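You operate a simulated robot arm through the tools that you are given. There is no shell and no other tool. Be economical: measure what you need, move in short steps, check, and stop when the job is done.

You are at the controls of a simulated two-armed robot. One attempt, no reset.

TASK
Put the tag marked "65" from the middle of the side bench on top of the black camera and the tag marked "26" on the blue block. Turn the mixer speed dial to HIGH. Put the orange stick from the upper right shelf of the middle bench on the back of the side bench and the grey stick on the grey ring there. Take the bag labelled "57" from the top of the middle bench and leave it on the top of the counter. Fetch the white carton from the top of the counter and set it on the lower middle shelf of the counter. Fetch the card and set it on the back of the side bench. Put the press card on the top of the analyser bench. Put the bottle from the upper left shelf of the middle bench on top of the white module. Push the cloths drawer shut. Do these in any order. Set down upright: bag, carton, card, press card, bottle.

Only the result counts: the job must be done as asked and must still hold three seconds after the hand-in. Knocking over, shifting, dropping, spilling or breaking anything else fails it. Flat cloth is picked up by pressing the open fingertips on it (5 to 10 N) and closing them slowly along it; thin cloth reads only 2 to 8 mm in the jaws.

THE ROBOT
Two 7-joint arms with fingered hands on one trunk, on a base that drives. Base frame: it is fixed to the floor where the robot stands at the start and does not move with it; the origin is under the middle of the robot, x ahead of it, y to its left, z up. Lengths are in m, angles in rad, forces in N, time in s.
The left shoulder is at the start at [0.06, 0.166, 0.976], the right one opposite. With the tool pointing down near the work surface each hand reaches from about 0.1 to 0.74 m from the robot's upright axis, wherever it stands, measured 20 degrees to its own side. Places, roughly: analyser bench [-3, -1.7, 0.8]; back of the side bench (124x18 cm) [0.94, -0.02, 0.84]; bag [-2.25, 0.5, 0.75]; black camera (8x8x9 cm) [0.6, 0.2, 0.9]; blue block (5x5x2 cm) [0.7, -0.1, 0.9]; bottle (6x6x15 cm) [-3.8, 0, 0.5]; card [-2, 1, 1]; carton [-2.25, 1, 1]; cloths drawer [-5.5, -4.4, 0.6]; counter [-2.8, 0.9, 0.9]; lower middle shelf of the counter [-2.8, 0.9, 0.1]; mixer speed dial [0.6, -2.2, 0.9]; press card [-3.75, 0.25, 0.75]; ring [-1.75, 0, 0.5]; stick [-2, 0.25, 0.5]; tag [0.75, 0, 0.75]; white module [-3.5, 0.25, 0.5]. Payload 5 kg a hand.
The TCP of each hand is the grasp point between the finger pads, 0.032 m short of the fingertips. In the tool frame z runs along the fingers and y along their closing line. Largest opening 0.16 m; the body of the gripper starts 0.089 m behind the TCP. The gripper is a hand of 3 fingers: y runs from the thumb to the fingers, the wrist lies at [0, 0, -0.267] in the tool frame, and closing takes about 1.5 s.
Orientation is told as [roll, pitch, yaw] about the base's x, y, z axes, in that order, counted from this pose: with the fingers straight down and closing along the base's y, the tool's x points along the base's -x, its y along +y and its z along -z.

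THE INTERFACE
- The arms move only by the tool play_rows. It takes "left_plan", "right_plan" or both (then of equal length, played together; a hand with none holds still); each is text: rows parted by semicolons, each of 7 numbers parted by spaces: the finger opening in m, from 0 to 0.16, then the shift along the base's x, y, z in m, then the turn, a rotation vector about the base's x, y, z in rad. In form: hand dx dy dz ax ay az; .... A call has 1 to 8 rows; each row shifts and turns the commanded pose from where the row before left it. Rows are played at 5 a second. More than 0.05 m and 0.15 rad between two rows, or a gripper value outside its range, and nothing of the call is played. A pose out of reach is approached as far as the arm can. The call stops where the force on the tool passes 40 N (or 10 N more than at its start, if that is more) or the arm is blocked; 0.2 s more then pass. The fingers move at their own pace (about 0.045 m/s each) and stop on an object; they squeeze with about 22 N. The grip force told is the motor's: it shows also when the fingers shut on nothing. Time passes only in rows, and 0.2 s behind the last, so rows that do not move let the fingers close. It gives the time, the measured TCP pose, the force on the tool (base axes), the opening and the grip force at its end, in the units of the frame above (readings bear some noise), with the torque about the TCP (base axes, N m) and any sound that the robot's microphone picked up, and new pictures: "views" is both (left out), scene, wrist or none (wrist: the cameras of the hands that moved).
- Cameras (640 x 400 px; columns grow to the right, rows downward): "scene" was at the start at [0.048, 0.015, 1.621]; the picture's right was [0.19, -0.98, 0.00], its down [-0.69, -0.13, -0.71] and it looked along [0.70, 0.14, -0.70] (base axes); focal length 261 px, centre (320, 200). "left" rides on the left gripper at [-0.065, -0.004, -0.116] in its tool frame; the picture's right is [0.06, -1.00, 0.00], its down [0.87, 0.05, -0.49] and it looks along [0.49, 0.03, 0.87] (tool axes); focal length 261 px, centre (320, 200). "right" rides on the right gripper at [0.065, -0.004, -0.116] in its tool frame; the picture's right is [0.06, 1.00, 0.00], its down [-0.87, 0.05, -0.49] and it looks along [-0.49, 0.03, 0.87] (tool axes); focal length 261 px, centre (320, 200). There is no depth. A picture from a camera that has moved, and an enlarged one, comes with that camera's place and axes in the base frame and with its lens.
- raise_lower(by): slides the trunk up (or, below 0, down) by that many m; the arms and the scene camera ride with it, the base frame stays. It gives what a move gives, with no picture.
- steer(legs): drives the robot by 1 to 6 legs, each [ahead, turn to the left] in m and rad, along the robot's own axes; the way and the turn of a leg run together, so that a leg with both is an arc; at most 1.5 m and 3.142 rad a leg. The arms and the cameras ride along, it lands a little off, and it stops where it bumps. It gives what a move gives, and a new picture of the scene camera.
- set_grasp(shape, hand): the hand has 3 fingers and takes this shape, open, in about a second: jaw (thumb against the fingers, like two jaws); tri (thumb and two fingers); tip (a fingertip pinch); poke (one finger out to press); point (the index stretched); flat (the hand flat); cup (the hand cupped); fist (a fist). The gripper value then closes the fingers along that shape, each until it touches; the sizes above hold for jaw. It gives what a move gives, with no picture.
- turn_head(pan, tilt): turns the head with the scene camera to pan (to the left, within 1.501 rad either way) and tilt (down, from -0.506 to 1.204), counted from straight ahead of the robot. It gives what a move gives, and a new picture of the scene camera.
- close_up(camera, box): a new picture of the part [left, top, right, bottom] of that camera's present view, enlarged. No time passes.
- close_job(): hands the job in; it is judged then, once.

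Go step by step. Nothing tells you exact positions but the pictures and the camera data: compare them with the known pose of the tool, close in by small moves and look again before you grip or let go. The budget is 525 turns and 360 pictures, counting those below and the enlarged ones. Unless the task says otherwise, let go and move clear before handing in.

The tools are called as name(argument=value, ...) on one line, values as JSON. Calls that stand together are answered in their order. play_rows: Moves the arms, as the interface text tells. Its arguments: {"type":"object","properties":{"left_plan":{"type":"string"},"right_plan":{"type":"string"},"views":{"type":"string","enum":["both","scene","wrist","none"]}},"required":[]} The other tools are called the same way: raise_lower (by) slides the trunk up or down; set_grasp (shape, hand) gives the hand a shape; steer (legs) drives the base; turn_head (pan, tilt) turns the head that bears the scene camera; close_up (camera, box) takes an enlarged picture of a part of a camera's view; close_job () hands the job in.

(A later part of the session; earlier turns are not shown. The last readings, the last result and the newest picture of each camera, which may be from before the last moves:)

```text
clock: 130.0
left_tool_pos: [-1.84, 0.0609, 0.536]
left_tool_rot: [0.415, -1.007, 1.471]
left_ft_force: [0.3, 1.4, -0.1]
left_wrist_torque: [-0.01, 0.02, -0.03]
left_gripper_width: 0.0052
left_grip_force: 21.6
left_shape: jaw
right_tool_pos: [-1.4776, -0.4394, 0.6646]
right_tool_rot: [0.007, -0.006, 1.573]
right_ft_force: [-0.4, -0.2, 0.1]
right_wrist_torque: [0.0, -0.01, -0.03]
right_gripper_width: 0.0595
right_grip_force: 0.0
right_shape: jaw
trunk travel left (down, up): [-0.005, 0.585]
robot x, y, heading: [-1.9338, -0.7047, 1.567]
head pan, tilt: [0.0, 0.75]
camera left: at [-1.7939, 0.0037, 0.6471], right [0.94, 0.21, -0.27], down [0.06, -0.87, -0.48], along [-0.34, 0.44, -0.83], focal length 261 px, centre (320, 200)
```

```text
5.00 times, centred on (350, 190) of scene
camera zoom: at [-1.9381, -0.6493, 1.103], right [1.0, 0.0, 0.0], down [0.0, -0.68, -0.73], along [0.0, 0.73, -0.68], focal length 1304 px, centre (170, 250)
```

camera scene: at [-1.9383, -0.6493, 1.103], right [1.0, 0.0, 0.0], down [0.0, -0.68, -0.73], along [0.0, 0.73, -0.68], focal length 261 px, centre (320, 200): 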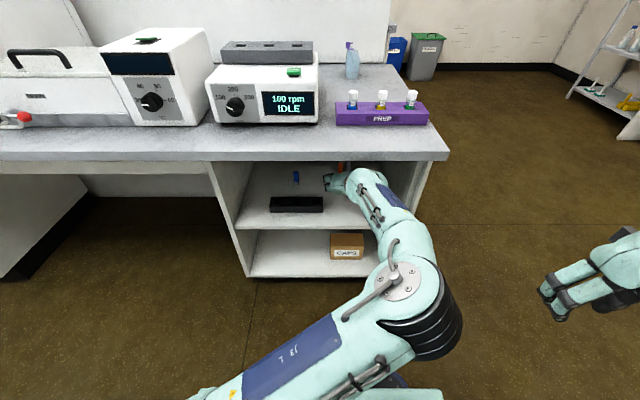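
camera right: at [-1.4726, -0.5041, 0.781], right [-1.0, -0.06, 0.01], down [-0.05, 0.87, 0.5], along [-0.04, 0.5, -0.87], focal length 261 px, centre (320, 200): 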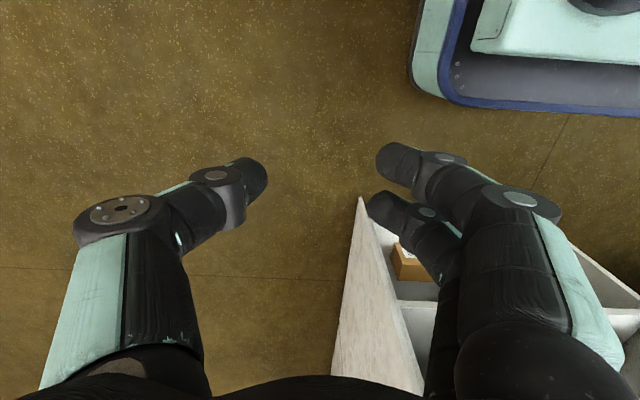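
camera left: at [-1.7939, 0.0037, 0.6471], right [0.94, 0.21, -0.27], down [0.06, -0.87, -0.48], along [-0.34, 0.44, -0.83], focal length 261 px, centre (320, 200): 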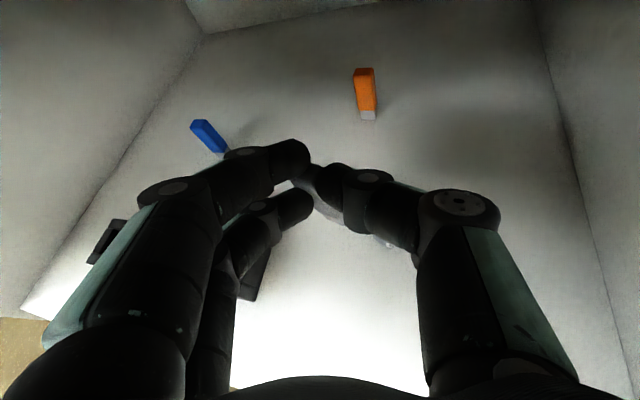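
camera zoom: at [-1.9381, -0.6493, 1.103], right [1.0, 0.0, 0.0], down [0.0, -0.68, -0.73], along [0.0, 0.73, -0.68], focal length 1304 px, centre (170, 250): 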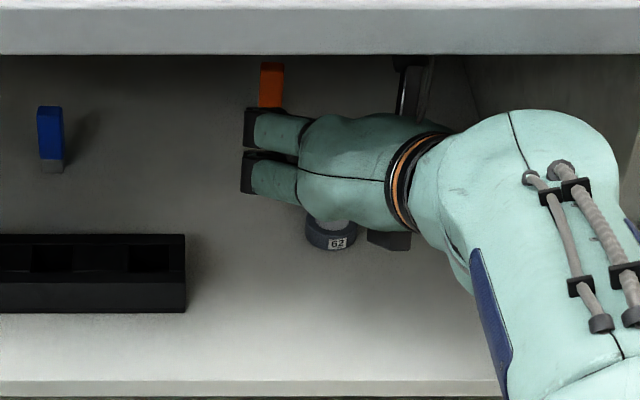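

play_rows(left_plan="0 0.014 0.004 0 0 0.1 0; 0 0.012 0.003 -0.015 0 0 0; 0 0 0 -0.012 0 0 0; 0 0 0 0 0 0 0", views="wrist")

close_up(camera="left", box=[240, 130, 420, 270])

close_up(camera="scene", box=[290, 150, 410, 230])

```text
clock: 131.0
left_tool_pos: [-1.8136, 0.0692, 0.5092]
left_tool_rot: [0.595, -0.989, 1.316]
left_ft_force: [0.3, 0.6, -0.4]
left_wrist_torque: [0.0, -0.01, -0.02]
left_gripper_width: 0.0048
left_grip_force: 22.0
left_shape: jaw
right_tool_pos: [-1.4781, -0.4386, 0.666]
right_tool_rot: [0.009, -0.007, 1.573]
right_ft_force: [0.1, 0.1, 0.4]
right_wrist_torque: [0.0, 0.0, 0.02]
right_gripper_width: 0.0599
right_grip_force: 0.1
right_shape: jaw
trunk travel left (down, up): [-0.005, 0.585]
robot x, y, heading: [-1.936, -0.698, 1.566]
head pan, tilt: [0.0, 0.75]
camera left: at [-1.7568, 0.0113, 0.6151], right [0.91, 0.21, -0.36], down [0.01, -0.87, -0.49], along [-0.42, 0.44, -0.8], focal length 261 px, centre (320, 200)
```

left: 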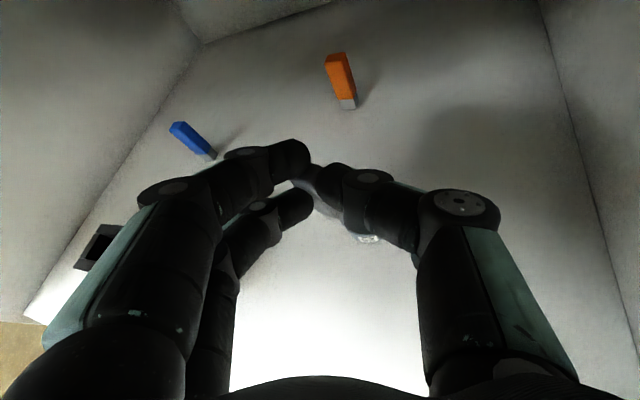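

```text
2.86 times, centred on (330, 200) of left
camera zoom: at [-1.7568, 0.0113, 0.6151], right [0.91, 0.21, -0.36], down [0.01, -0.87, -0.49], along [-0.42, 0.44, -0.8], focal length 745 px, centre (291, 200)
```

zoom: 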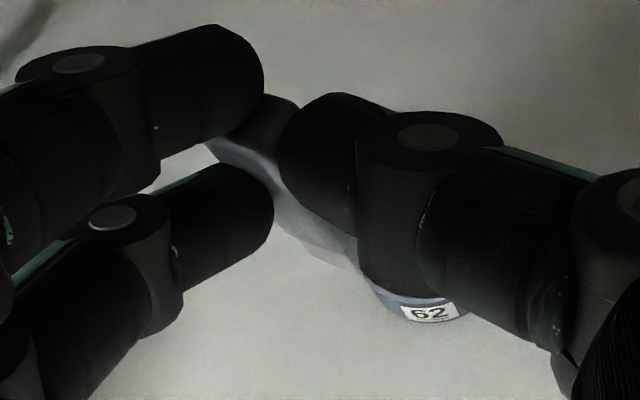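

```text
5.00 times, centred on (350, 190) of scene
camera zoom: at [-1.9381, -0.6493, 1.103], right [1.0, 0.0, 0.0], down [0.0, -0.68, -0.73], along [0.0, 0.73, -0.68], focal length 1304 px, centre (170, 250)
```

zoom: 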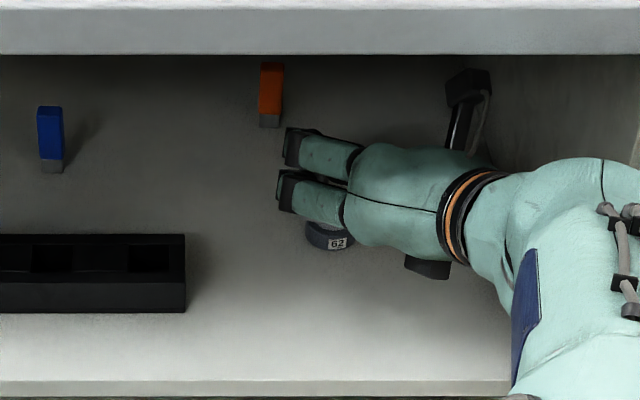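

play_rows(left_plan="0 0.008 0.003 -0.004 0 0 0; 0 0 0 -0.004 0 0 0; 0 0 0 -0.003 0 0 0; 0 0 0 -0.003 0 0 0; 0 0 0 0 0 0 0", views="none")

close_up(camera="left", box=[240, 130, 420, 270])

```text
clock: 132.2
left_tool_pos: [-1.8044, 0.0725, 0.4973]
left_tool_rot: [0.598, -0.993, 1.315]
left_ft_force: [0.2, -0.4, 10.7]
left_wrist_torque: [0.18, 0.2, -0.04]
left_gripper_width: 0.0051
left_grip_force: 21.2
left_shape: jaw
right_tool_pos: [-1.4774, -0.4389, 0.6661]
right_tool_rot: [0.01, -0.008, 1.574]
right_ft_force: [0.6, 0.3, -0.8]
right_wrist_torque: [-0.01, 0.02, -0.01]
right_gripper_width: 0.0597
right_grip_force: 0.2
right_shape: jaw
trunk travel left (down, up): [-0.005, 0.585]
robot x, y, heading: [-1.9363, -0.704, 1.568]
head pan, tilt: [0.0, 0.75]
```

```text
2.86 times, centred on (330, 200) of left
camera zoom: at [-1.7483, 0.014, 0.6029], right [0.91, 0.21, -0.36], down [0.01, -0.87, -0.49], along [-0.42, 0.44, -0.8], focal length 745 px, centre (291, 200)
```

zoom: 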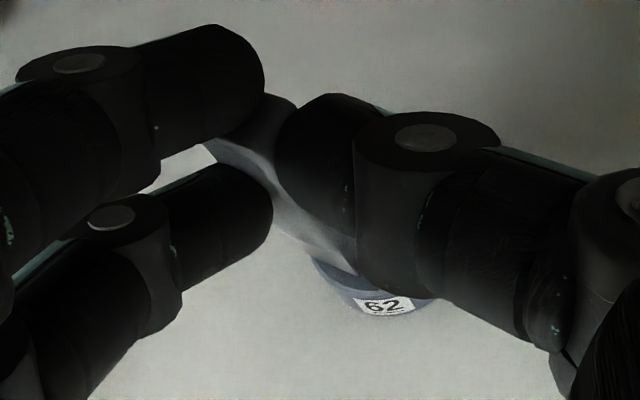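

The stick's foot rests on the ring with contact force. I open gently.

play_rows(left_plan="0.012 0 0 0 0 0 0; 0.02 0 0 0 0 0 0; 0.03 0 0 0 0 0 0; 0.04 0 0 0 0 0 0; 0.05 0 0 0 0 0 0; 0.05 0 0 0 0 0 0", views="wrist")

close_up(camera="left", box=[240, 110, 440, 270])

```text
clock: 133.6
left_tool_pos: [-1.8043, 0.0734, 0.4949]
left_tool_rot: [0.594, -0.989, 1.317]
left_ft_force: [0.0, -0.6, 0.4]
left_wrist_torque: [0.04, 0.02, 0.0]
left_gripper_width: 0.0495
left_grip_force: 0.0
left_shape: jaw
right_tool_pos: [-1.4775, -0.4385, 0.6656]
right_tool_rot: [0.008, -0.008, 1.573]
right_ft_force: [-0.7, 0.2, -0.3]
right_wrist_torque: [-0.01, 0.02, -0.02]
right_gripper_width: 0.0596
right_grip_force: 0.2
right_shape: jaw
trunk travel left (down, up): [-0.005, 0.585]
robot x, y, heading: [-1.9345, -0.7016, 1.565]
head pan, tilt: [0.0, 0.75]
camera left: at [-1.7487, 0.0142, 0.6008], right [0.91, 0.21, -0.36], down [0.01, -0.87, -0.49], along [-0.42, 0.44, -0.8], focal length 261 px, centre (320, 200)
```

left: 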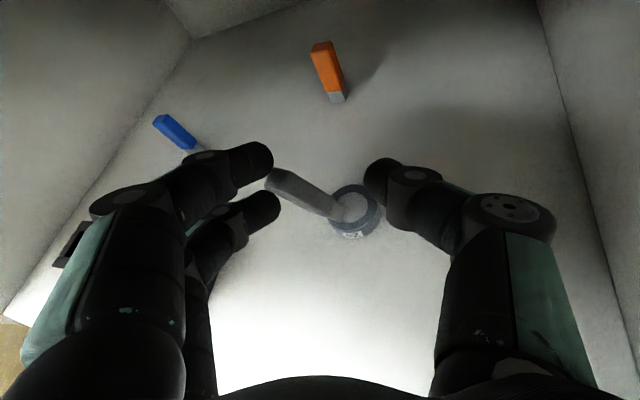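

```text
2.50 times, centred on (340, 190) of left
camera zoom: at [-1.7487, 0.0142, 0.6008], right [0.91, 0.21, -0.36], down [0.01, -0.87, -0.49], along [-0.42, 0.44, -0.8], focal length 652 px, centre (270, 225)
```

zoom: 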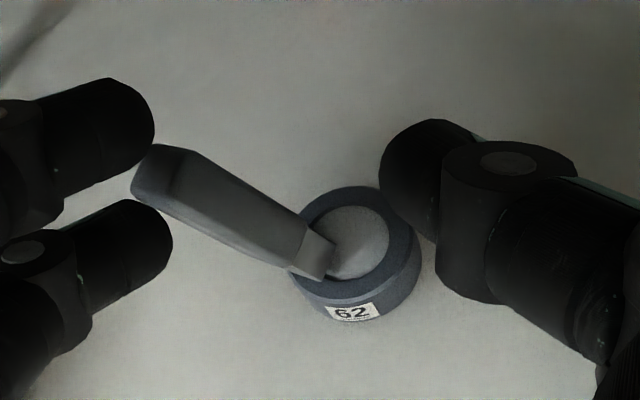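

The stick leans on the fingers; it was tilted more than I judged. I re-grip it and plan to lay it flat and centred across the ring instead.

play_rows(left_plan="0.03 0 0 0 0 0 0; 0.0 0 0 0 0 0 0; 0.0 0 0 0 0 0 0; 0 0 0 0 0 0 0; 0 0 0 0 0 0 0; 0 0 0 0.015 0 0 0; 0 0 0 0.02 0 0 0", views="wrist")

close_up(camera="left", box=[240, 110, 440, 270])

```text
clock: 135.2
left_tool_pos: [-1.8053, 0.0725, 0.5302]
left_tool_rot: [0.597, -0.992, 1.317]
left_ft_force: [1.0, 0.2, -1.2]
left_wrist_torque: [0.02, -0.03, 0.04]
left_gripper_width: 0.0
left_grip_force: 21.5
left_shape: jaw
right_tool_pos: [-1.477, -0.4395, 0.6653]
right_tool_rot: [0.008, -0.007, 1.572]
right_ft_force: [-0.8, 0.1, 0.5]
right_wrist_torque: [0.0, 0.02, -0.03]
right_gripper_width: 0.0598
right_grip_force: 0.1
right_shape: jaw
trunk travel left (down, up): [-0.005, 0.585]
robot x, y, heading: [-1.934, -0.7012, 1.571]
head pan, tilt: [0.0, 0.75]
camera left: at [-1.7488, 0.0145, 0.6359], right [0.91, 0.21, -0.36], down [0.01, -0.87, -0.49], along [-0.42, 0.44, -0.8], focal length 261 px, centre (320, 200)
```

left: 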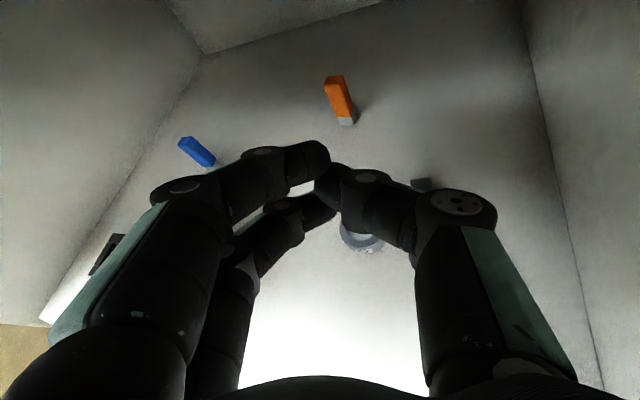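

```text
2.50 times, centred on (340, 190) of left
camera zoom: at [-1.7488, 0.0145, 0.6359], right [0.91, 0.21, -0.36], down [0.01, -0.87, -0.49], along [-0.42, 0.44, -0.8], focal length 652 px, centre (270, 225)
```

zoom: 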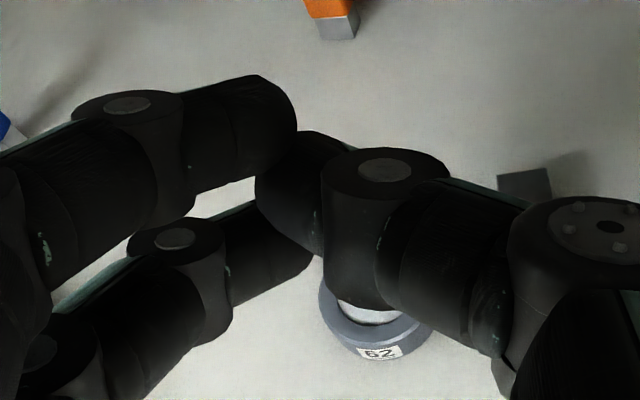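

The stick slipped away from the grip. I back off to see where it went.

play_rows(left_plan="0 0 -0.03 0.015 0 0 0; 0.05 -0.02 -0.03 0.01 0 0 0; 0.06 -0.02 -0.03 0.0 0 0 0; 0.06 -0.02 0 0 0 0 0; 0.06 0 0 0 0 0 0", views="wrist")

close_up(camera="left", box=[240, 30, 500, 200])

```text
clock: 136.4
left_tool_pos: [-1.8647, -0.0165, 0.5557]
left_tool_rot: [0.597, -0.991, 1.319]
left_ft_force: [0.2, -0.1, 0.2]
left_wrist_torque: [0.03, 0.03, -0.02]
left_gripper_width: 0.0595
left_grip_force: 0.0
left_shape: jaw
right_tool_pos: [-1.4779, -0.4388, 0.6655]
right_tool_rot: [0.007, -0.007, 1.573]
right_ft_force: [-0.4, -0.2, -0.2]
right_wrist_torque: [0.0, 0.0, -0.02]
right_gripper_width: 0.0598
right_grip_force: 0.1
right_shape: jaw
trunk travel left (down, up): [-0.005, 0.585]
robot x, y, heading: [-1.9362, -0.6976, 1.565]
head pan, tilt: [0.0, 0.75]
camera left: at [-1.8089, -0.0757, 0.661], right [0.91, 0.21, -0.36], down [0.01, -0.87, -0.49], along [-0.42, 0.44, -0.8], focal length 261 px, centre (320, 200)
```

left: 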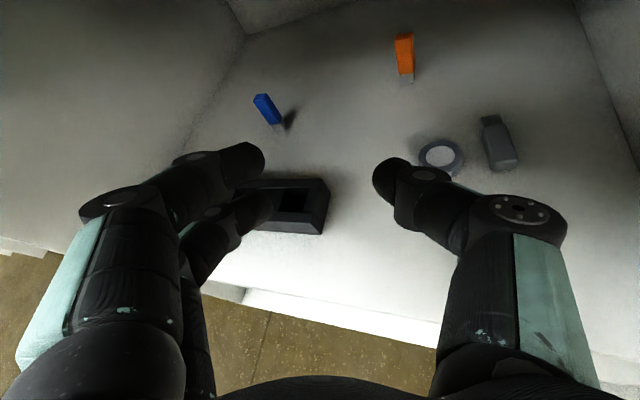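

```text
2.35 times, centred on (370, 115) of left
camera zoom: at [-1.8089, -0.0757, 0.661], right [0.91, 0.21, -0.36], down [0.01, -0.87, -0.49], along [-0.42, 0.44, -0.8], focal length 613 px, centre (202, 400)
```

zoom: 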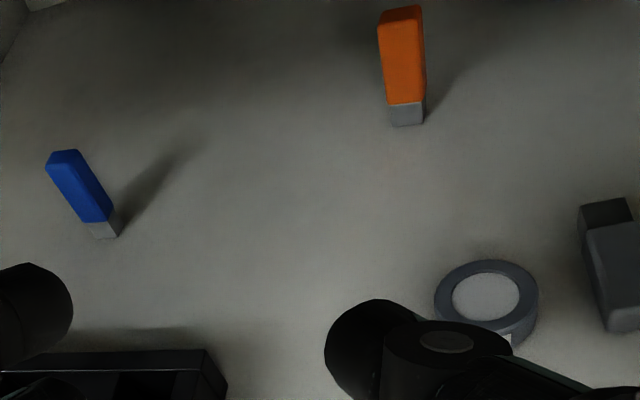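

The grey stick now lies flat right of the ring at about [-1.764, 0.10]. I reorient the left hand, undoing the roll and yawing to the right, to pick it up from above.

play_rows(left_plan="0.06 0 -0.01 0 0 -0.12 0; 0.06 0 -0.01 0 0 -0.12 0; 0.06 0 -0.01 0 0 -0.12 0; 0.06 0 0 0 0 0 -0.13; 0.06 0 0 0 0 0 -0.13; 0.06 0 0 0 0 0 -0.13; 0.06 0 0 0 0 0 -0.13; 0.06 0 0 0 0 0 -0.13", views="both")

```text
clock: 138.2
left_tool_pos: [-1.8655, -0.0484, 0.5552]
left_tool_rot: [-0.062, -0.981, 1.221]
left_ft_force: [1.0, 0.4, -0.6]
left_wrist_torque: [0.0, 0.03, 0.01]
left_gripper_width: 0.0596
left_grip_force: 0.2
left_shape: jaw
right_tool_pos: [-1.4766, -0.4384, 0.6664]
right_tool_rot: [0.009, -0.006, 1.575]
right_ft_force: [-0.3, -0.7, -0.1]
right_wrist_torque: [0.02, 0.02, 0.01]
right_gripper_width: 0.0597
right_grip_force: 0.2
right_shape: jaw
trunk travel left (down, up): [-0.005, 0.585]
robot x, y, heading: [-1.9329, -0.703, 1.572]
head pan, tilt: [0.0, 0.75]
camera scene: at [-1.9378, -0.6494, 1.103], right [1.0, 0.0, 0.0], down [0.0, -0.68, -0.73], along [0.0, 0.73, -0.68], focal length 261 px, centre (320, 200)
camera left: at [-1.8872, -0.103, 0.6744], right [0.91, -0.42, -0.02], down [-0.39, -0.8, -0.45], along [0.18, 0.42, -0.89], focal length 261 px, centre (320, 200)
```

scene: 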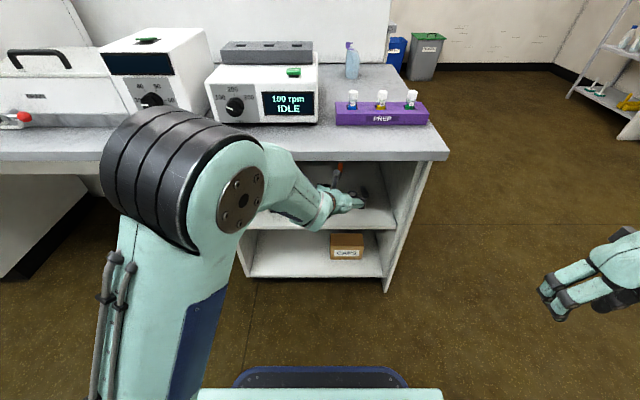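
left: 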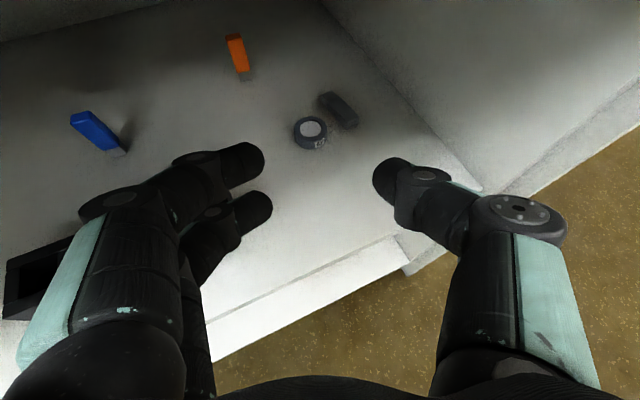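

I try the fingertip-pinch shape for this thin flat object and look at it.

set_grasp(hand="left", shape="tip")

play_rows(left_plan="0.06 0 0 0 -0.1 0.036 0; 0.06 0 0 0 0 0 0; 0.06 0 0 0 0 0 0; 0.06 0 0 0 0 0 0; 0.06 0 0 0 0 0 0", views="wrist")

```text
clock: 139.1
left_tool_pos: [-1.8651, -0.0469, 0.5552]
left_tool_rot: [-0.064, -0.981, 1.224]
left_ft_force: [-0.5, 0.6, 0.1]
left_wrist_torque: [0.01, 0.0, -0.01]
left_gripper_width: 0.16
left_grip_force: 0.1
left_shape: tip
right_tool_pos: [-1.4778, -0.4389, 0.6649]
right_tool_rot: [0.009, -0.006, 1.573]
right_ft_force: [0.3, 0.2, -0.4]
right_wrist_torque: [-0.01, 0.03, 0.0]
right_gripper_width: 0.0599
right_grip_force: 0.2
right_shape: jaw
trunk travel left (down, up): [-0.005, 0.585]
robot x, y, heading: [-1.9333, -0.7009, 1.574]
head pan, tilt: [0.0, 0.75]
```

```text
clock: 140.3
left_tool_pos: [-1.8657, -0.0475, 0.5538]
left_tool_rot: [-0.065, -0.874, 1.223]
left_ft_force: [-0.1, -0.4, 0.4]
left_wrist_torque: [0.0, 0.01, 0.03]
left_gripper_width: 0.0606
left_grip_force: 0.1
left_shape: tip
right_tool_pos: [-1.4788, -0.4383, 0.6658]
right_tool_rot: [0.01, -0.008, 1.572]
right_ft_force: [-0.2, 0.0, 0.0]
right_wrist_torque: [-0.02, 0.02, -0.01]
right_gripper_width: 0.0596
right_grip_force: 0.0
right_shape: jaw
trunk travel left (down, up): [-0.005, 0.585]
robot x, y, heading: [-1.937, -0.6988, 1.572]
head pan, tilt: [0.0, 0.75]
camera left: at [-1.8834, -0.0906, 0.6799], right [0.91, -0.42, -0.01], down [-0.4, -0.85, -0.35], along [0.14, 0.32, -0.94], focal length 261 px, centre (320, 200)
```

left: 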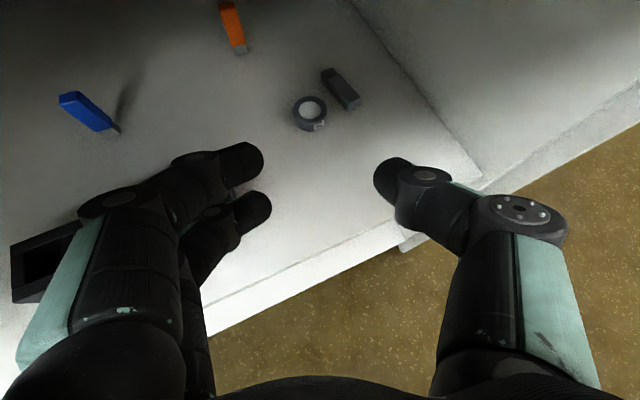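

The shape looks alike. I roll the hand so that the thumb and lower finger are level, and move to a pre-grasp point.

play_rows(left_plan="0.05 0.022 0.026 -0.008 0.039 0.108 -0.096; 0.05 0.022 0.026 -0.008 0.039 0.108 -0.096; 0.05 0.021 0.027 -0.008 0.039 0.108 -0.096; 0.05 0 0 0 0 0 0", views="both")

```text
clock: 141.3
left_tool_pos: [-1.806, 0.0284, 0.5274]
left_tool_rot: [0.366, -0.777, 0.642]
left_ft_force: [-1.1, -0.5, -1.1]
left_wrist_torque: [0.14, -0.07, -0.09]
left_gripper_width: 0.0503
left_grip_force: 0.1
left_shape: tip
left hand out of reach, approached as far as the arm can: row 3
right_tool_pos: [-1.4774, -0.4402, 0.6666]
right_tool_rot: [0.007, -0.006, 1.569]
right_ft_force: [-1.0, -0.1, -0.1]
right_wrist_torque: [0.0, -0.05, 0.01]
right_gripper_width: 0.0596
right_grip_force: 0.1
right_shape: jaw
trunk travel left (down, up): [-0.005, 0.585]
robot x, y, heading: [-1.9347, -0.7003, 1.57]
head pan, tilt: [0.0, 0.75]
camera scene: at [-1.9394, -0.6483, 1.1024], right [1.0, 0.0, 0.0], down [0.0, -0.68, -0.73], along [0.0, 0.73, -0.68], focal length 261 px, centre (320, 200)
camera left: at [-1.7994, -0.0258, 0.6487], right [0.72, -0.62, -0.3], down [-0.69, -0.67, -0.27], along [-0.03, 0.4, -0.92], focal length 261 px, centre (320, 200)
```

scene: 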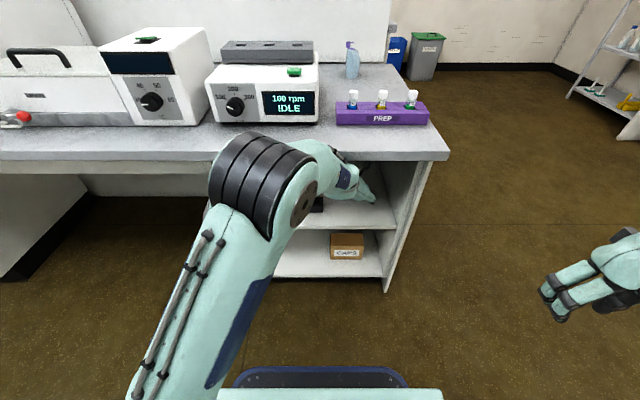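
left: 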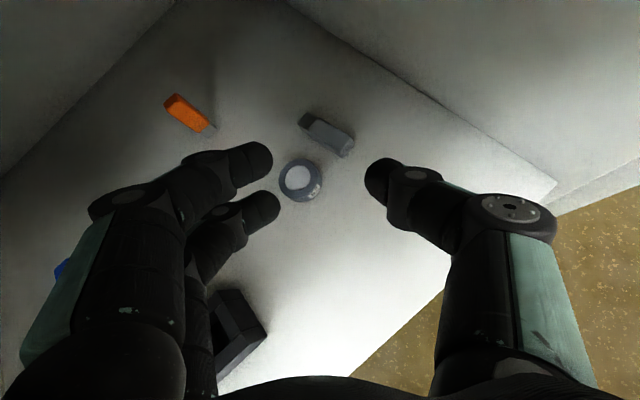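

play_rows(left_plan="0.05 0.011 0.006 -0.005 0 0 0.15; 0.05 0.011 0.006 -0.006 0 0 0.15; 0.05 0.011 0.006 -0.006 0 0 0.15; 0.05 0 0 0 0 0 0", views="wrist")

```text
clock: 142.3
left_tool_pos: [-1.7701, 0.0442, 0.5161]
left_tool_rot: [0.414, -0.763, 1.029]
left_ft_force: [-1.0, -0.6, 0.9]
left_wrist_torque: [-0.03, -0.01, -0.04]
left_gripper_width: 0.0503
left_grip_force: 0.1
left_shape: tip
right_tool_pos: [-1.4773, -0.4394, 0.6652]
right_tool_rot: [0.009, -0.008, 1.573]
right_ft_force: [-0.3, 0.6, -0.5]
right_wrist_torque: [0.01, 0.04, 0.01]
right_gripper_width: 0.0598
right_grip_force: 0.1
right_shape: jaw
trunk travel left (down, up): [-0.005, 0.585]
robot x, y, heading: [-1.9357, -0.7026, 1.568]
head pan, tilt: [0.0, 0.75]
camera left: at [-1.7385, -0.0026, 0.6363], right [0.9, -0.27, -0.33], down [-0.37, -0.89, -0.26], along [-0.23, 0.36, -0.91], focal length 261 px, centre (320, 200)
```

left: 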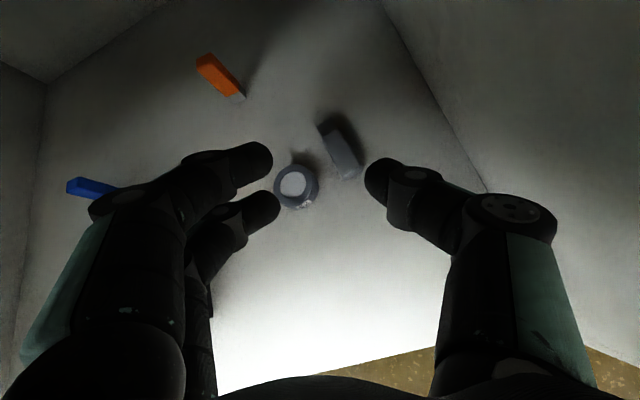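

The ring leaves too little room for the fingers beside the stick. I'll close the fingers, press lightly on top of the stick, and drag it toward me clear of the ring.

play_rows(left_plan="0.0 0.005 0.01 0 0 0 0; 0.0 0.006 0.015 -0.01 0 0 0; 0.0 0 0.015 -0.012 0 0 0; 0 0 0 0 0 0 0; 0 0 0 0 0 0 0", views="wrist")

```text
clock: 143.5
left_tool_pos: [-1.7599, 0.087, 0.4937]
left_tool_rot: [0.413, -0.764, 1.029]
left_ft_force: [0.4, -0.1, 0.3]
left_wrist_torque: [-0.01, -0.02, 0.07]
left_gripper_width: 0.0002
left_grip_force: 22.1
left_shape: tip
right_tool_pos: [-1.4788, -0.4392, 0.6658]
right_tool_rot: [0.008, -0.008, 1.572]
right_ft_force: [0.0, -0.1, 0.8]
right_wrist_torque: [0.04, -0.01, -0.01]
right_gripper_width: 0.0599
right_grip_force: 0.0
right_shape: jaw
trunk travel left (down, up): [-0.005, 0.585]
robot x, y, heading: [-1.9318, -0.6992, 1.566]
head pan, tilt: [0.0, 0.75]
camera left: at [-1.7285, 0.0387, 0.6151], right [0.9, -0.27, -0.33], down [-0.37, -0.89, -0.26], along [-0.23, 0.36, -0.91], focal length 261 px, centre (320, 200)
```

left: 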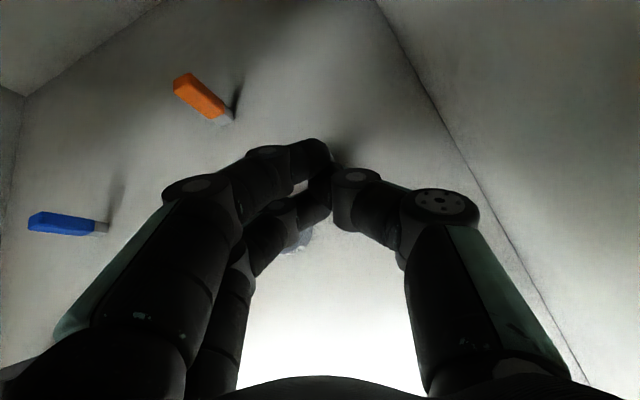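

play_rows(left_plan="0.0 0 0 -0.008 0 0 0; 0.0 0 0 -0.003 0 0 0; 0.0 0 0 -0.002 0 0 0; 0 0 0 0 0 0 0", views="none")

```text
clock: 144.5
left_tool_pos: [-1.7595, 0.085, 0.4801]
left_tool_rot: [0.416, -0.76, 1.028]
left_ft_force: [0.2, 0.5, -0.3]
left_wrist_torque: [0.04, -0.01, 0.01]
left_gripper_width: 0.0
left_grip_force: 21.6
left_shape: tip
right_tool_pos: [-1.4774, -0.4392, 0.6655]
right_tool_rot: [0.009, -0.008, 1.573]
right_ft_force: [-0.8, 0.5, 0.0]
right_wrist_torque: [-0.01, -0.03, 0.04]
right_gripper_width: 0.0599
right_grip_force: 0.0
right_shape: jaw
trunk travel left (down, up): [-0.005, 0.585]
robot x, y, heading: [-1.9387, -0.705, 1.567]
head pan, tilt: [0.0, 0.75]
```

play_rows(left_plan="0.0 0 0 -0.002 0 0 0; 0.0 0 0 -0.002 0 0 0; 0.0 0 0 -0.002 0 0 0; 0 0 0 0 0 0 0", views="none")

```text
clock: 145.5
left_tool_pos: [-1.7604, 0.085, 0.4763]
left_tool_rot: [0.413, -0.761, 1.03]
left_ft_force: [0.1, 0.3, -0.1]
left_wrist_torque: [0.0, -0.04, 0.01]
left_gripper_width: 0.0
left_grip_force: 22.1
left_shape: tip
right_tool_pos: [-1.4779, -0.4394, 0.6653]
right_tool_rot: [0.009, -0.008, 1.574]
right_ft_force: [0.5, 0.6, 0.9]
right_wrist_torque: [0.02, 0.05, 0.0]
right_gripper_width: 0.0598
right_grip_force: 0.0
right_shape: jaw
trunk travel left (down, up): [-0.005, 0.585]
robot x, y, heading: [-1.9387, -0.7063, 1.575]
head pan, tilt: [0.0, 0.75]
```

play_rows(left_plan="0.0 0 0 -0.002 0 0 0; 0.0 0 0 -0.002 0 0 0; 0 0 0 0 0 0 0", views="none")

close_up(camera="left", box=[260, 110, 400, 270])

```text
clock: 146.3
left_tool_pos: [-1.7586, 0.0846, 0.4714]
left_tool_rot: [0.413, -0.763, 1.029]
left_ft_force: [-0.2, 0.0, -1.1]
left_wrist_torque: [0.05, 0.0, 0.0]
left_gripper_width: 0.0001
left_grip_force: 21.9
left_shape: tip
right_tool_pos: [-1.4774, -0.4384, 0.6652]
right_tool_rot: [0.009, -0.007, 1.572]
right_ft_force: [0.1, -0.3, -0.6]
right_wrist_torque: [-0.01, -0.01, 0.0]
right_gripper_width: 0.0597
right_grip_force: 0.0
right_shape: jaw
trunk travel left (down, up): [-0.005, 0.585]
robot x, y, heading: [-1.9385, -0.7038, 1.564]
head pan, tilt: [0.0, 0.75]
```

```text
2.50 times, centred on (330, 190) of left
camera zoom: at [-1.7279, 0.0377, 0.5917], right [0.9, -0.27, -0.33], down [-0.37, -0.89, -0.26], along [-0.23, 0.36, -0.91], focal length 652 px, centre (295, 225)
```

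zoom: 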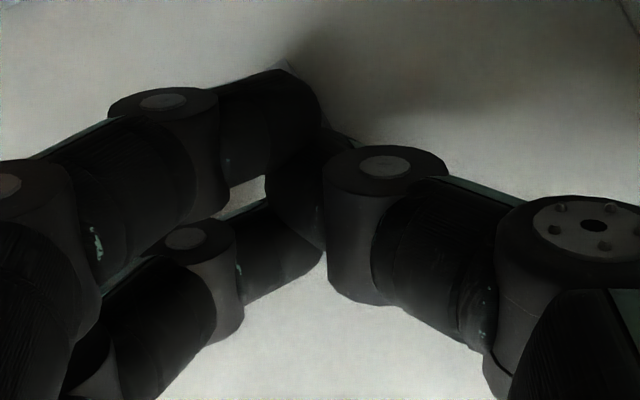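

play_rows(left_plan="0.0 0 0 -0.002 0 0 0; 0.0 0 0 -0.002 0 0 0; 0.0 0 0 -0.002 0 0 0; 0 0 0 0 0 0 0", views="none")

```text
clock: 147.3
left_tool_pos: [-1.7604, 0.0855, 0.4664]
left_tool_rot: [0.416, -0.765, 1.027]
left_ft_force: [-1.2, 0.1, 7.7]
left_wrist_torque: [0.09, 0.12, 0.04]
left_gripper_width: 0.0
left_grip_force: 22.2
left_shape: tip
right_tool_pos: [-1.4775, -0.439, 0.6653]
right_tool_rot: [0.009, -0.007, 1.571]
right_ft_force: [0.2, -0.7, -0.2]
right_wrist_torque: [-0.01, 0.0, 0.01]
right_gripper_width: 0.0597
right_grip_force: 0.1
right_shape: jaw
trunk travel left (down, up): [-0.005, 0.585]
robot x, y, heading: [-1.9334, -0.7003, 1.564]
head pan, tilt: [0.0, 0.75]
```

Contact at about 8 N. I drag toward me slowly.

play_rows(left_plan="0.0 0 -0.01 0 0 0 0; 0.0 0 -0.01 0 0 0 0; 0.0 0 -0.01 0 0 0 0; 0 0 -0.01 0 0 0 0; 0 0 -0.01 0 0 0 0; 0 0 0 0 0 0 0", views="wrist")

```text
clock: 148.7
left_tool_pos: [-1.761, 0.0349, 0.4652]
left_tool_rot: [0.413, -0.763, 1.03]
left_ft_force: [-0.1, 0.6, -0.7]
left_wrist_torque: [0.0, 0.02, 0.01]
left_gripper_width: 0.0
left_grip_force: 22.1
left_shape: tip
right_tool_pos: [-1.4776, -0.4405, 0.6657]
right_tool_rot: [0.008, -0.007, 1.572]
right_ft_force: [0.4, -0.1, 0.7]
right_wrist_torque: [0.03, 0.0, -0.02]
right_gripper_width: 0.0599
right_grip_force: 0.0
right_shape: jaw
trunk travel left (down, up): [-0.005, 0.585]
robot x, y, heading: [-1.9339, -0.7022, 1.566]
head pan, tilt: [0.0, 0.75]
camera left: at [-1.7284, -0.0126, 0.5859], right [0.9, -0.27, -0.33], down [-0.37, -0.89, -0.26], along [-0.23, 0.36, -0.91], focal length 261 px, centre (320, 200)
```

left: 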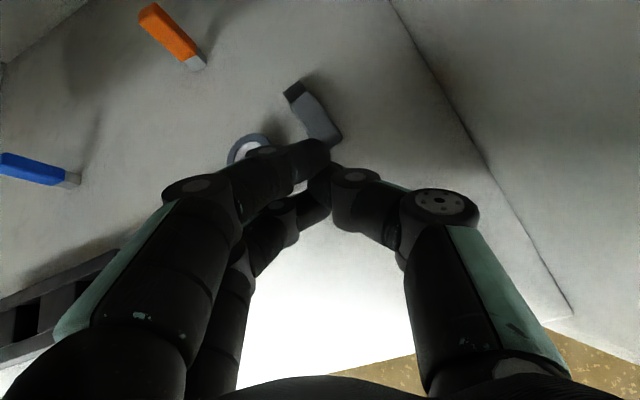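

The stick didn't follow. I check the bare shelf height here.

play_rows(left_plan="0.0 0 0 -0.003 0 0 0; 0.0 0 0 -0.003 0 0 0; 0.0 0 0 -0.003 0 0 0; 0 0 0 0 0 0 0", views="none")

```text
clock: 149.7
left_tool_pos: [-1.7595, 0.0348, 0.456]
left_tool_rot: [0.412, -0.763, 1.029]
left_ft_force: [0.1, -0.7, 4.0]
left_wrist_torque: [0.04, 0.06, -0.02]
left_gripper_width: 0.0
left_grip_force: 21.9
left_shape: tip
right_tool_pos: [-1.4773, -0.4392, 0.6652]
right_tool_rot: [0.008, -0.008, 1.572]
right_ft_force: [0.0, 0.8, 0.2]
right_wrist_torque: [-0.02, 0.0, -0.03]
right_gripper_width: 0.0595
right_grip_force: 0.0
right_shape: jaw
trunk travel left (down, up): [-0.005, 0.585]
robot x, y, heading: [-1.9342, -0.7003, 1.569]
head pan, tilt: [0.0, 0.75]
```

Shelf contact is 1 cm below stick contact, so the stick is 10 mm thick and dragging slips. Instead I push it deeper past the ring with the closed fingertips.

play_rows(left_plan="0.0 0 -0.01 0.003 0 0 0; 0.0 0.014 0 0 0 0 0; 0.0 0 0.0 -0.001 0 0 0; 0 -0.003 0.012 0 0 0 0; 0 -0.003 0.012 0 0 0 0; 0 -0.003 0.012 0 0 0 0; 0 -0.003 0.012 0 0 0 0; 0 0 0 0 0 0 0", views="wrist")

```text
clock: 151.5
left_tool_pos: [-1.7569, 0.0743, 0.4579]
left_tool_rot: [0.413, -0.759, 1.029]
left_ft_force: [0.9, 1.0, 0.5]
left_wrist_torque: [0.01, -0.02, 0.0]
left_gripper_width: 0.0
left_grip_force: 22.0
left_shape: tip
right_tool_pos: [-1.4762, -0.4388, 0.6665]
right_tool_rot: [0.008, -0.007, 1.571]
right_ft_force: [0.0, -0.2, 1.0]
right_wrist_torque: [-0.03, -0.02, 0.04]
right_gripper_width: 0.0598
right_grip_force: 0.0
right_shape: jaw
trunk travel left (down, up): [-0.005, 0.585]
robot x, y, heading: [-1.9347, -0.6991, 1.566]
head pan, tilt: [0.0, 0.75]
camera left: at [-1.726, 0.0259, 0.5785], right [0.9, -0.27, -0.33], down [-0.36, -0.89, -0.26], along [-0.23, 0.35, -0.91], focal length 261 px, centre (320, 200)
```

left: 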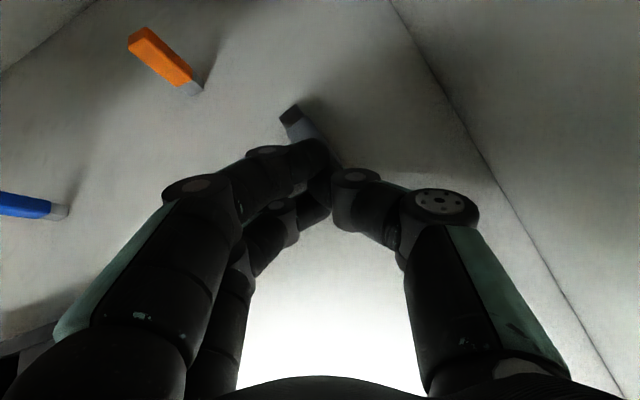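

play_rows(left_plan="0 -0.002 0.012 0 0 0 0; 0 -0.002 0.012 0 0 0 0; 0 -0.002 0.012 0 0 0 0; 0 0 0 0 0 0 0; 0.0 0 -0.02 0.01 0 0 0; 0.02 0 -0.03 0.02 0 0 0; 0.05 0 -0.01 0.01 0 0 0; 0.05 0 0 0 0 0 0", views="both")

```text
clock: 153.3
left_tool_pos: [-1.764, 0.0492, 0.4979]
left_tool_rot: [0.414, -0.764, 1.028]
left_ft_force: [-0.4, 0.9, 0.3]
left_wrist_torque: [0.04, -0.01, 0.02]
left_gripper_width: 0.0475
left_grip_force: 0.0
left_shape: tip
right_tool_pos: [-1.4772, -0.4386, 0.665]
right_tool_rot: [0.009, -0.008, 1.574]
right_ft_force: [-0.1, -0.2, 0.3]
right_wrist_torque: [0.02, -0.03, 0.01]
right_gripper_width: 0.0599
right_grip_force: 0.0
right_shape: jaw
trunk travel left (down, up): [-0.005, 0.585]
robot x, y, heading: [-1.9329, -0.7016, 1.571]
head pan, tilt: [0.0, 0.75]
camera scene: at [-1.9382, -0.6493, 1.103], right [1.0, 0.0, 0.0], down [0.0, -0.68, -0.73], along [0.0, 0.73, -0.68], focal length 261 px, centre (320, 200)
camera left: at [-1.7321, 0.0016, 0.6187], right [0.9, -0.27, -0.33], down [-0.37, -0.89, -0.26], along [-0.23, 0.36, -0.91], focal length 261 px, centre (320, 200)
```

scene: 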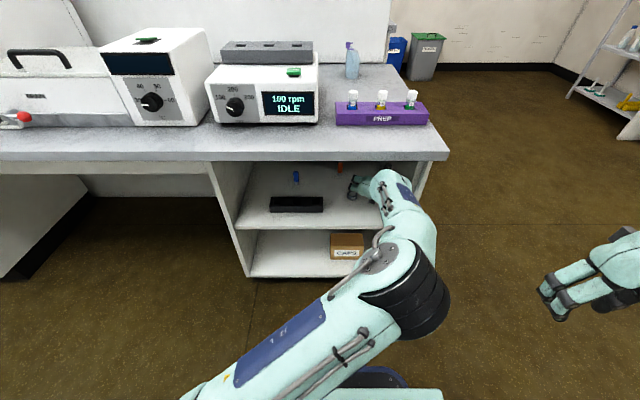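
left: 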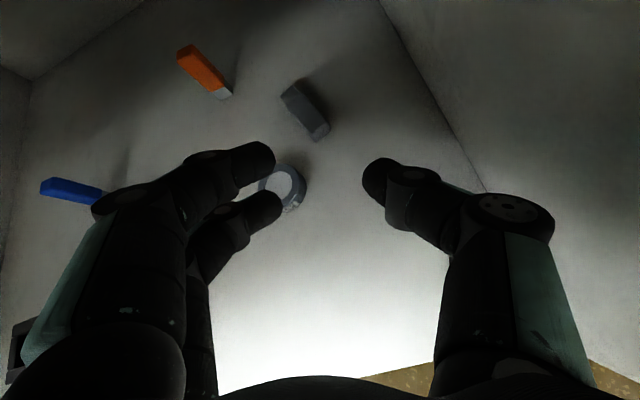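

The stick has moved clear of the ring to about [-1.77, 0.16]. I fine-tune the hand orientation (less roll, a bit of yaw) and move to the pre-grasp point.

play_rows(left_plan="0.045 0.0015 0.016 -0.001 0.009 -0.05 0.094; 0.045 0.0015 0.016 -0.001 0.009 -0.05 0.094; 0.045 0.0015 0.016 -0.001 0.009 -0.05 0.094; 0.045 0 0 0 0 0 0", views="wrist")

```text
clock: 154.3
left_tool_pos: [-1.7583, 0.0969, 0.4947]
left_tool_rot: [0.222, -0.838, 1.448]
left_ft_force: [0.0, 0.3, 0.2]
left_wrist_torque: [-0.02, -0.01, -0.03]
left_gripper_width: 0.0452
left_grip_force: 0.2
left_shape: tip
right_tool_pos: [-1.4764, -0.4394, 0.6652]
right_tool_rot: [0.009, -0.006, 1.573]
right_ft_force: [-0.3, -0.3, 0.3]
right_wrist_torque: [0.01, 0.01, -0.04]
right_gripper_width: 0.0594
right_grip_force: 0.1
right_shape: jaw
trunk travel left (down, up): [-0.005, 0.585]
robot x, y, heading: [-1.9371, -0.7013, 1.57]
head pan, tilt: [0.0, 0.75]
camera left: at [-1.7328, 0.0544, 0.6182], right [0.98, 0.0, -0.19], down [-0.06, -0.95, -0.32], along [-0.18, 0.32, -0.93], focal length 261 px, centre (320, 200)
```

left: 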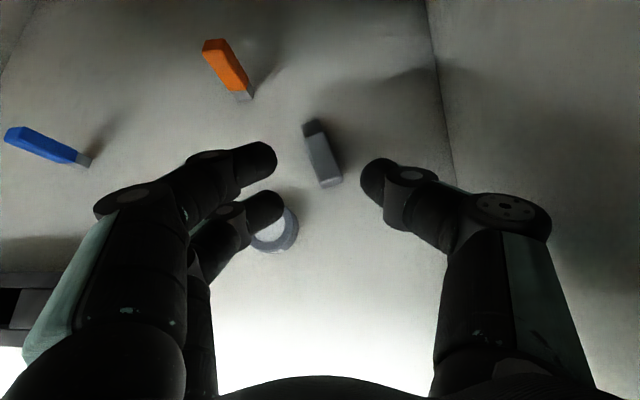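

Well aligned. I move in and down.

play_rows(left_plan="0.045 -0.002 0.02 -0.008 0 0 0; 0.045 -0.003 0.017 -0.012 0 0 0; 0.045 0 0 -0.008 0 0 0; 0.045 0 0 0 0 0 0", views="wrist")

```text
clock: 155.3
left_tool_pos: [-1.765, 0.1353, 0.4658]
left_tool_rot: [0.224, -0.836, 1.448]
left_ft_force: [-0.4, 0.0, 0.0]
left_wrist_torque: [0.01, -0.01, 0.01]
left_gripper_width: 0.0454
left_grip_force: 0.1
left_shape: tip
right_tool_pos: [-1.4773, -0.4391, 0.666]
right_tool_rot: [0.008, -0.005, 1.572]
right_ft_force: [-0.4, 0.3, 0.3]
right_wrist_torque: [-0.01, 0.03, 0.01]
right_gripper_width: 0.0598
right_grip_force: 0.1
right_shape: jaw
trunk travel left (down, up): [-0.005, 0.585]
robot x, y, heading: [-1.9369, -0.7016, 1.569]
head pan, tilt: [0.0, 0.75]
camera left: at [-1.7383, 0.0915, 0.5899], right [0.98, 0.0, -0.19], down [-0.06, -0.95, -0.32], along [-0.18, 0.32, -0.93], focal length 261 px, centre (320, 200)
```

left: 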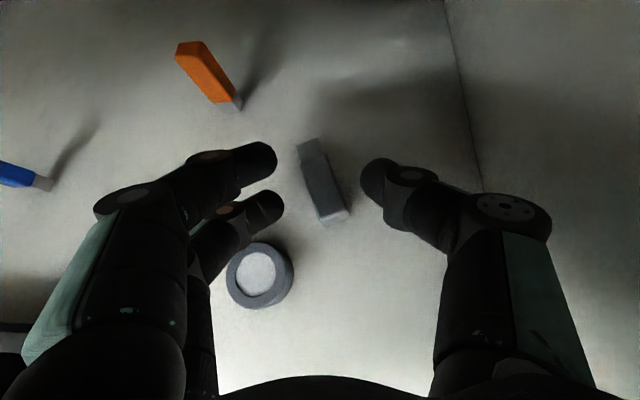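

play_rows(left_plan="0.045 0 0.002 -0.004 0 0 0; 0.045 0 0 -0.002 0 0 0; 0.02 0 0 0 0 0 0; 0 0 0 0 0 0 0; 0 0 0 0 0 0 0; 0 0 0 0 0 0 0", views="wrist")

```text
clock: 156.7
left_tool_pos: [-1.7631, 0.1352, 0.4587]
left_tool_rot: [0.222, -0.837, 1.447]
left_ft_force: [-0.4, -0.3, 0.8]
left_wrist_torque: [0.02, 0.01, 0.01]
left_gripper_width: 0.0
left_grip_force: 22.0
left_shape: tip
right_tool_pos: [-1.4775, -0.4383, 0.6662]
right_tool_rot: [0.009, -0.008, 1.57]
right_ft_force: [0.1, -0.4, -0.4]
right_wrist_torque: [0.0, 0.01, 0.01]
right_gripper_width: 0.0598
right_grip_force: 0.1
right_shape: jaw
trunk travel left (down, up): [-0.005, 0.585]
robot x, y, heading: [-1.9385, -0.702, 1.567]
head pan, tilt: [0.0, 0.75]
camera left: at [-1.7386, 0.0922, 0.5845], right [0.98, 0.0, -0.19], down [-0.06, -0.95, -0.32], along [-0.18, 0.32, -0.93], focal length 261 px, centre (320, 200)
```

left: 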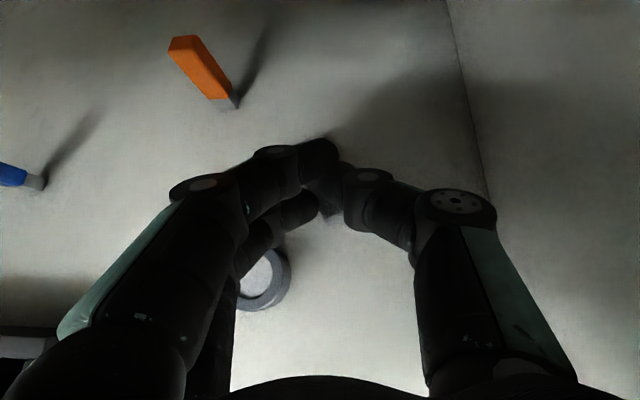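

close_up(camera="left", box=[270, 120, 390, 240])

```text
3.33 times, centred on (330, 180) of left
camera zoom: at [-1.7386, 0.0922, 0.5845], right [0.98, 0.0, -0.19], down [-0.06, -0.95, -0.32], along [-0.18, 0.32, -0.93], focal length 869 px, centre (287, 267)
```

zoom: 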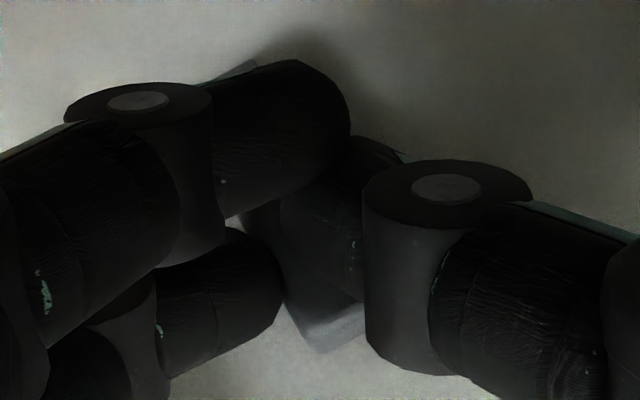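

The fingers closed just above it. I open, go lower until shelf contact, and close.

play_rows(left_plan="0.045 0 0 0.003 0 0 0; 0.045 0 0 0 0 0 0; 0.045 0 0 0 0 0 0; 0.045 0 0 -0.006 0 0 0; 0.045 0 0 -0.003 0 0 0; 0.045 0 0 -0.002 0 0 0; 0.045 0 0 0 0 0 0", views="wrist")

```text
clock: 158.3
left_tool_pos: [-1.7648, 0.1339, 0.4546]
left_tool_rot: [0.223, -0.839, 1.449]
left_ft_force: [-0.7, 0.6, 0.9]
left_wrist_torque: [-0.01, -0.01, -0.01]
left_gripper_width: 0.0448
left_grip_force: 0.0
left_shape: tip
left hand out of reach, approached as far as the arm can: row 6
right_tool_pos: [-1.4771, -0.4391, 0.6656]
right_tool_rot: [0.01, -0.008, 1.571]
right_ft_force: [-0.1, 0.6, 0.6]
right_wrist_torque: [-0.03, 0.0, 0.0]
right_gripper_width: 0.06
right_grip_force: 0.1
right_shape: jaw
trunk travel left (down, up): [-0.005, 0.585]
robot x, y, heading: [-1.9381, -0.702, 1.577]
head pan, tilt: [0.0, 0.75]
camera left: at [-1.7395, 0.0902, 0.5771], right [0.98, 0.0, -0.19], down [-0.06, -0.95, -0.32], along [-0.18, 0.32, -0.93], focal length 261 px, centre (320, 200)
```

left: 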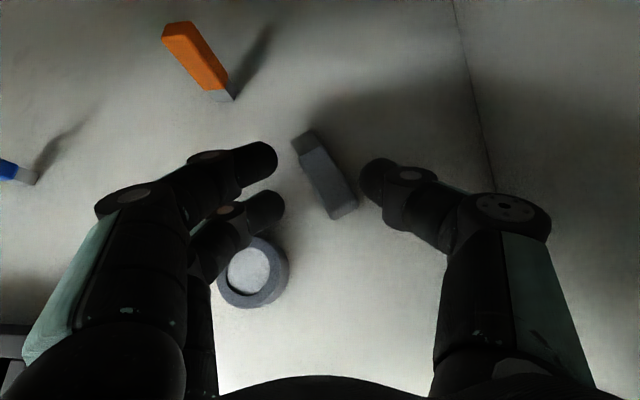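

raise_lower(by=-0.004)

play_rows(left_plan="0.03 0 0.004 0 0 0 0; 0.01 0 0 0 0 0 0; 0 0 0 0 0 0 0; 0 0 0 0 0 0 0; 0 0 0 0 0 0 0", views="wrist")

```text
clock: 158.8
left_tool_pos: [-1.7653, 0.1337, 0.4523]
left_tool_rot: [0.223, -0.843, 1.446]
left_ft_force: [-0.6, -0.4, 10.8]
left_wrist_torque: [0.06, 0.27, 0.02]
left_gripper_width: 0.0452
left_grip_force: 0.0
left_shape: tip
right_tool_pos: [-1.4778, -0.4389, 0.6617]
right_tool_rot: [0.01, -0.007, 1.572]
right_ft_force: [-0.4, -0.5, 0.3]
right_wrist_torque: [-0.01, -0.02, -0.01]
right_gripper_width: 0.0599
right_grip_force: 0.0
right_shape: jaw
trunk travel left (down, up): [-0.001, 0.589]
robot x, y, heading: [-1.9346, -0.7029, 1.564]
head pan, tilt: [0.0, 0.75]
```

```text
clock: 160.1
left_tool_pos: [-1.7674, 0.1338, 0.4529]
left_tool_rot: [0.224, -0.84, 1.446]
left_ft_force: [-6.0, 1.4, 16.3]
left_wrist_torque: [0.23, 0.65, 0.03]
left_gripper_width: 0.0145
left_grip_force: 21.8
left_shape: tip
left hand out of reach, approached as far as the arm can: row 1
right_tool_pos: [-1.4779, -0.4392, 0.6627]
right_tool_rot: [0.008, -0.008, 1.572]
right_ft_force: [0.2, 0.1, 0.5]
right_wrist_torque: [0.02, 0.01, 0.02]
right_gripper_width: 0.06
right_grip_force: 0.0
right_shape: jaw
trunk travel left (down, up): [-0.001, 0.589]
robot x, y, heading: [-1.935, -0.703, 1.571]
head pan, tilt: [0.0, 0.75]
camera left: at [-1.7418, 0.0914, 0.5766], right [0.98, 0.0, -0.19], down [-0.06, -0.95, -0.32], along [-0.18, 0.33, -0.93], focal length 261 px, centre (320, 200)
```

left: 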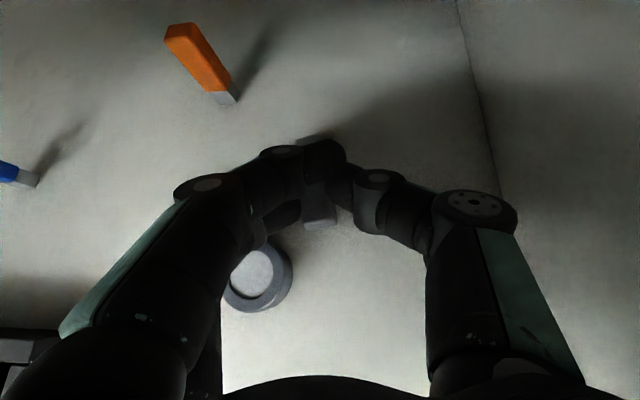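

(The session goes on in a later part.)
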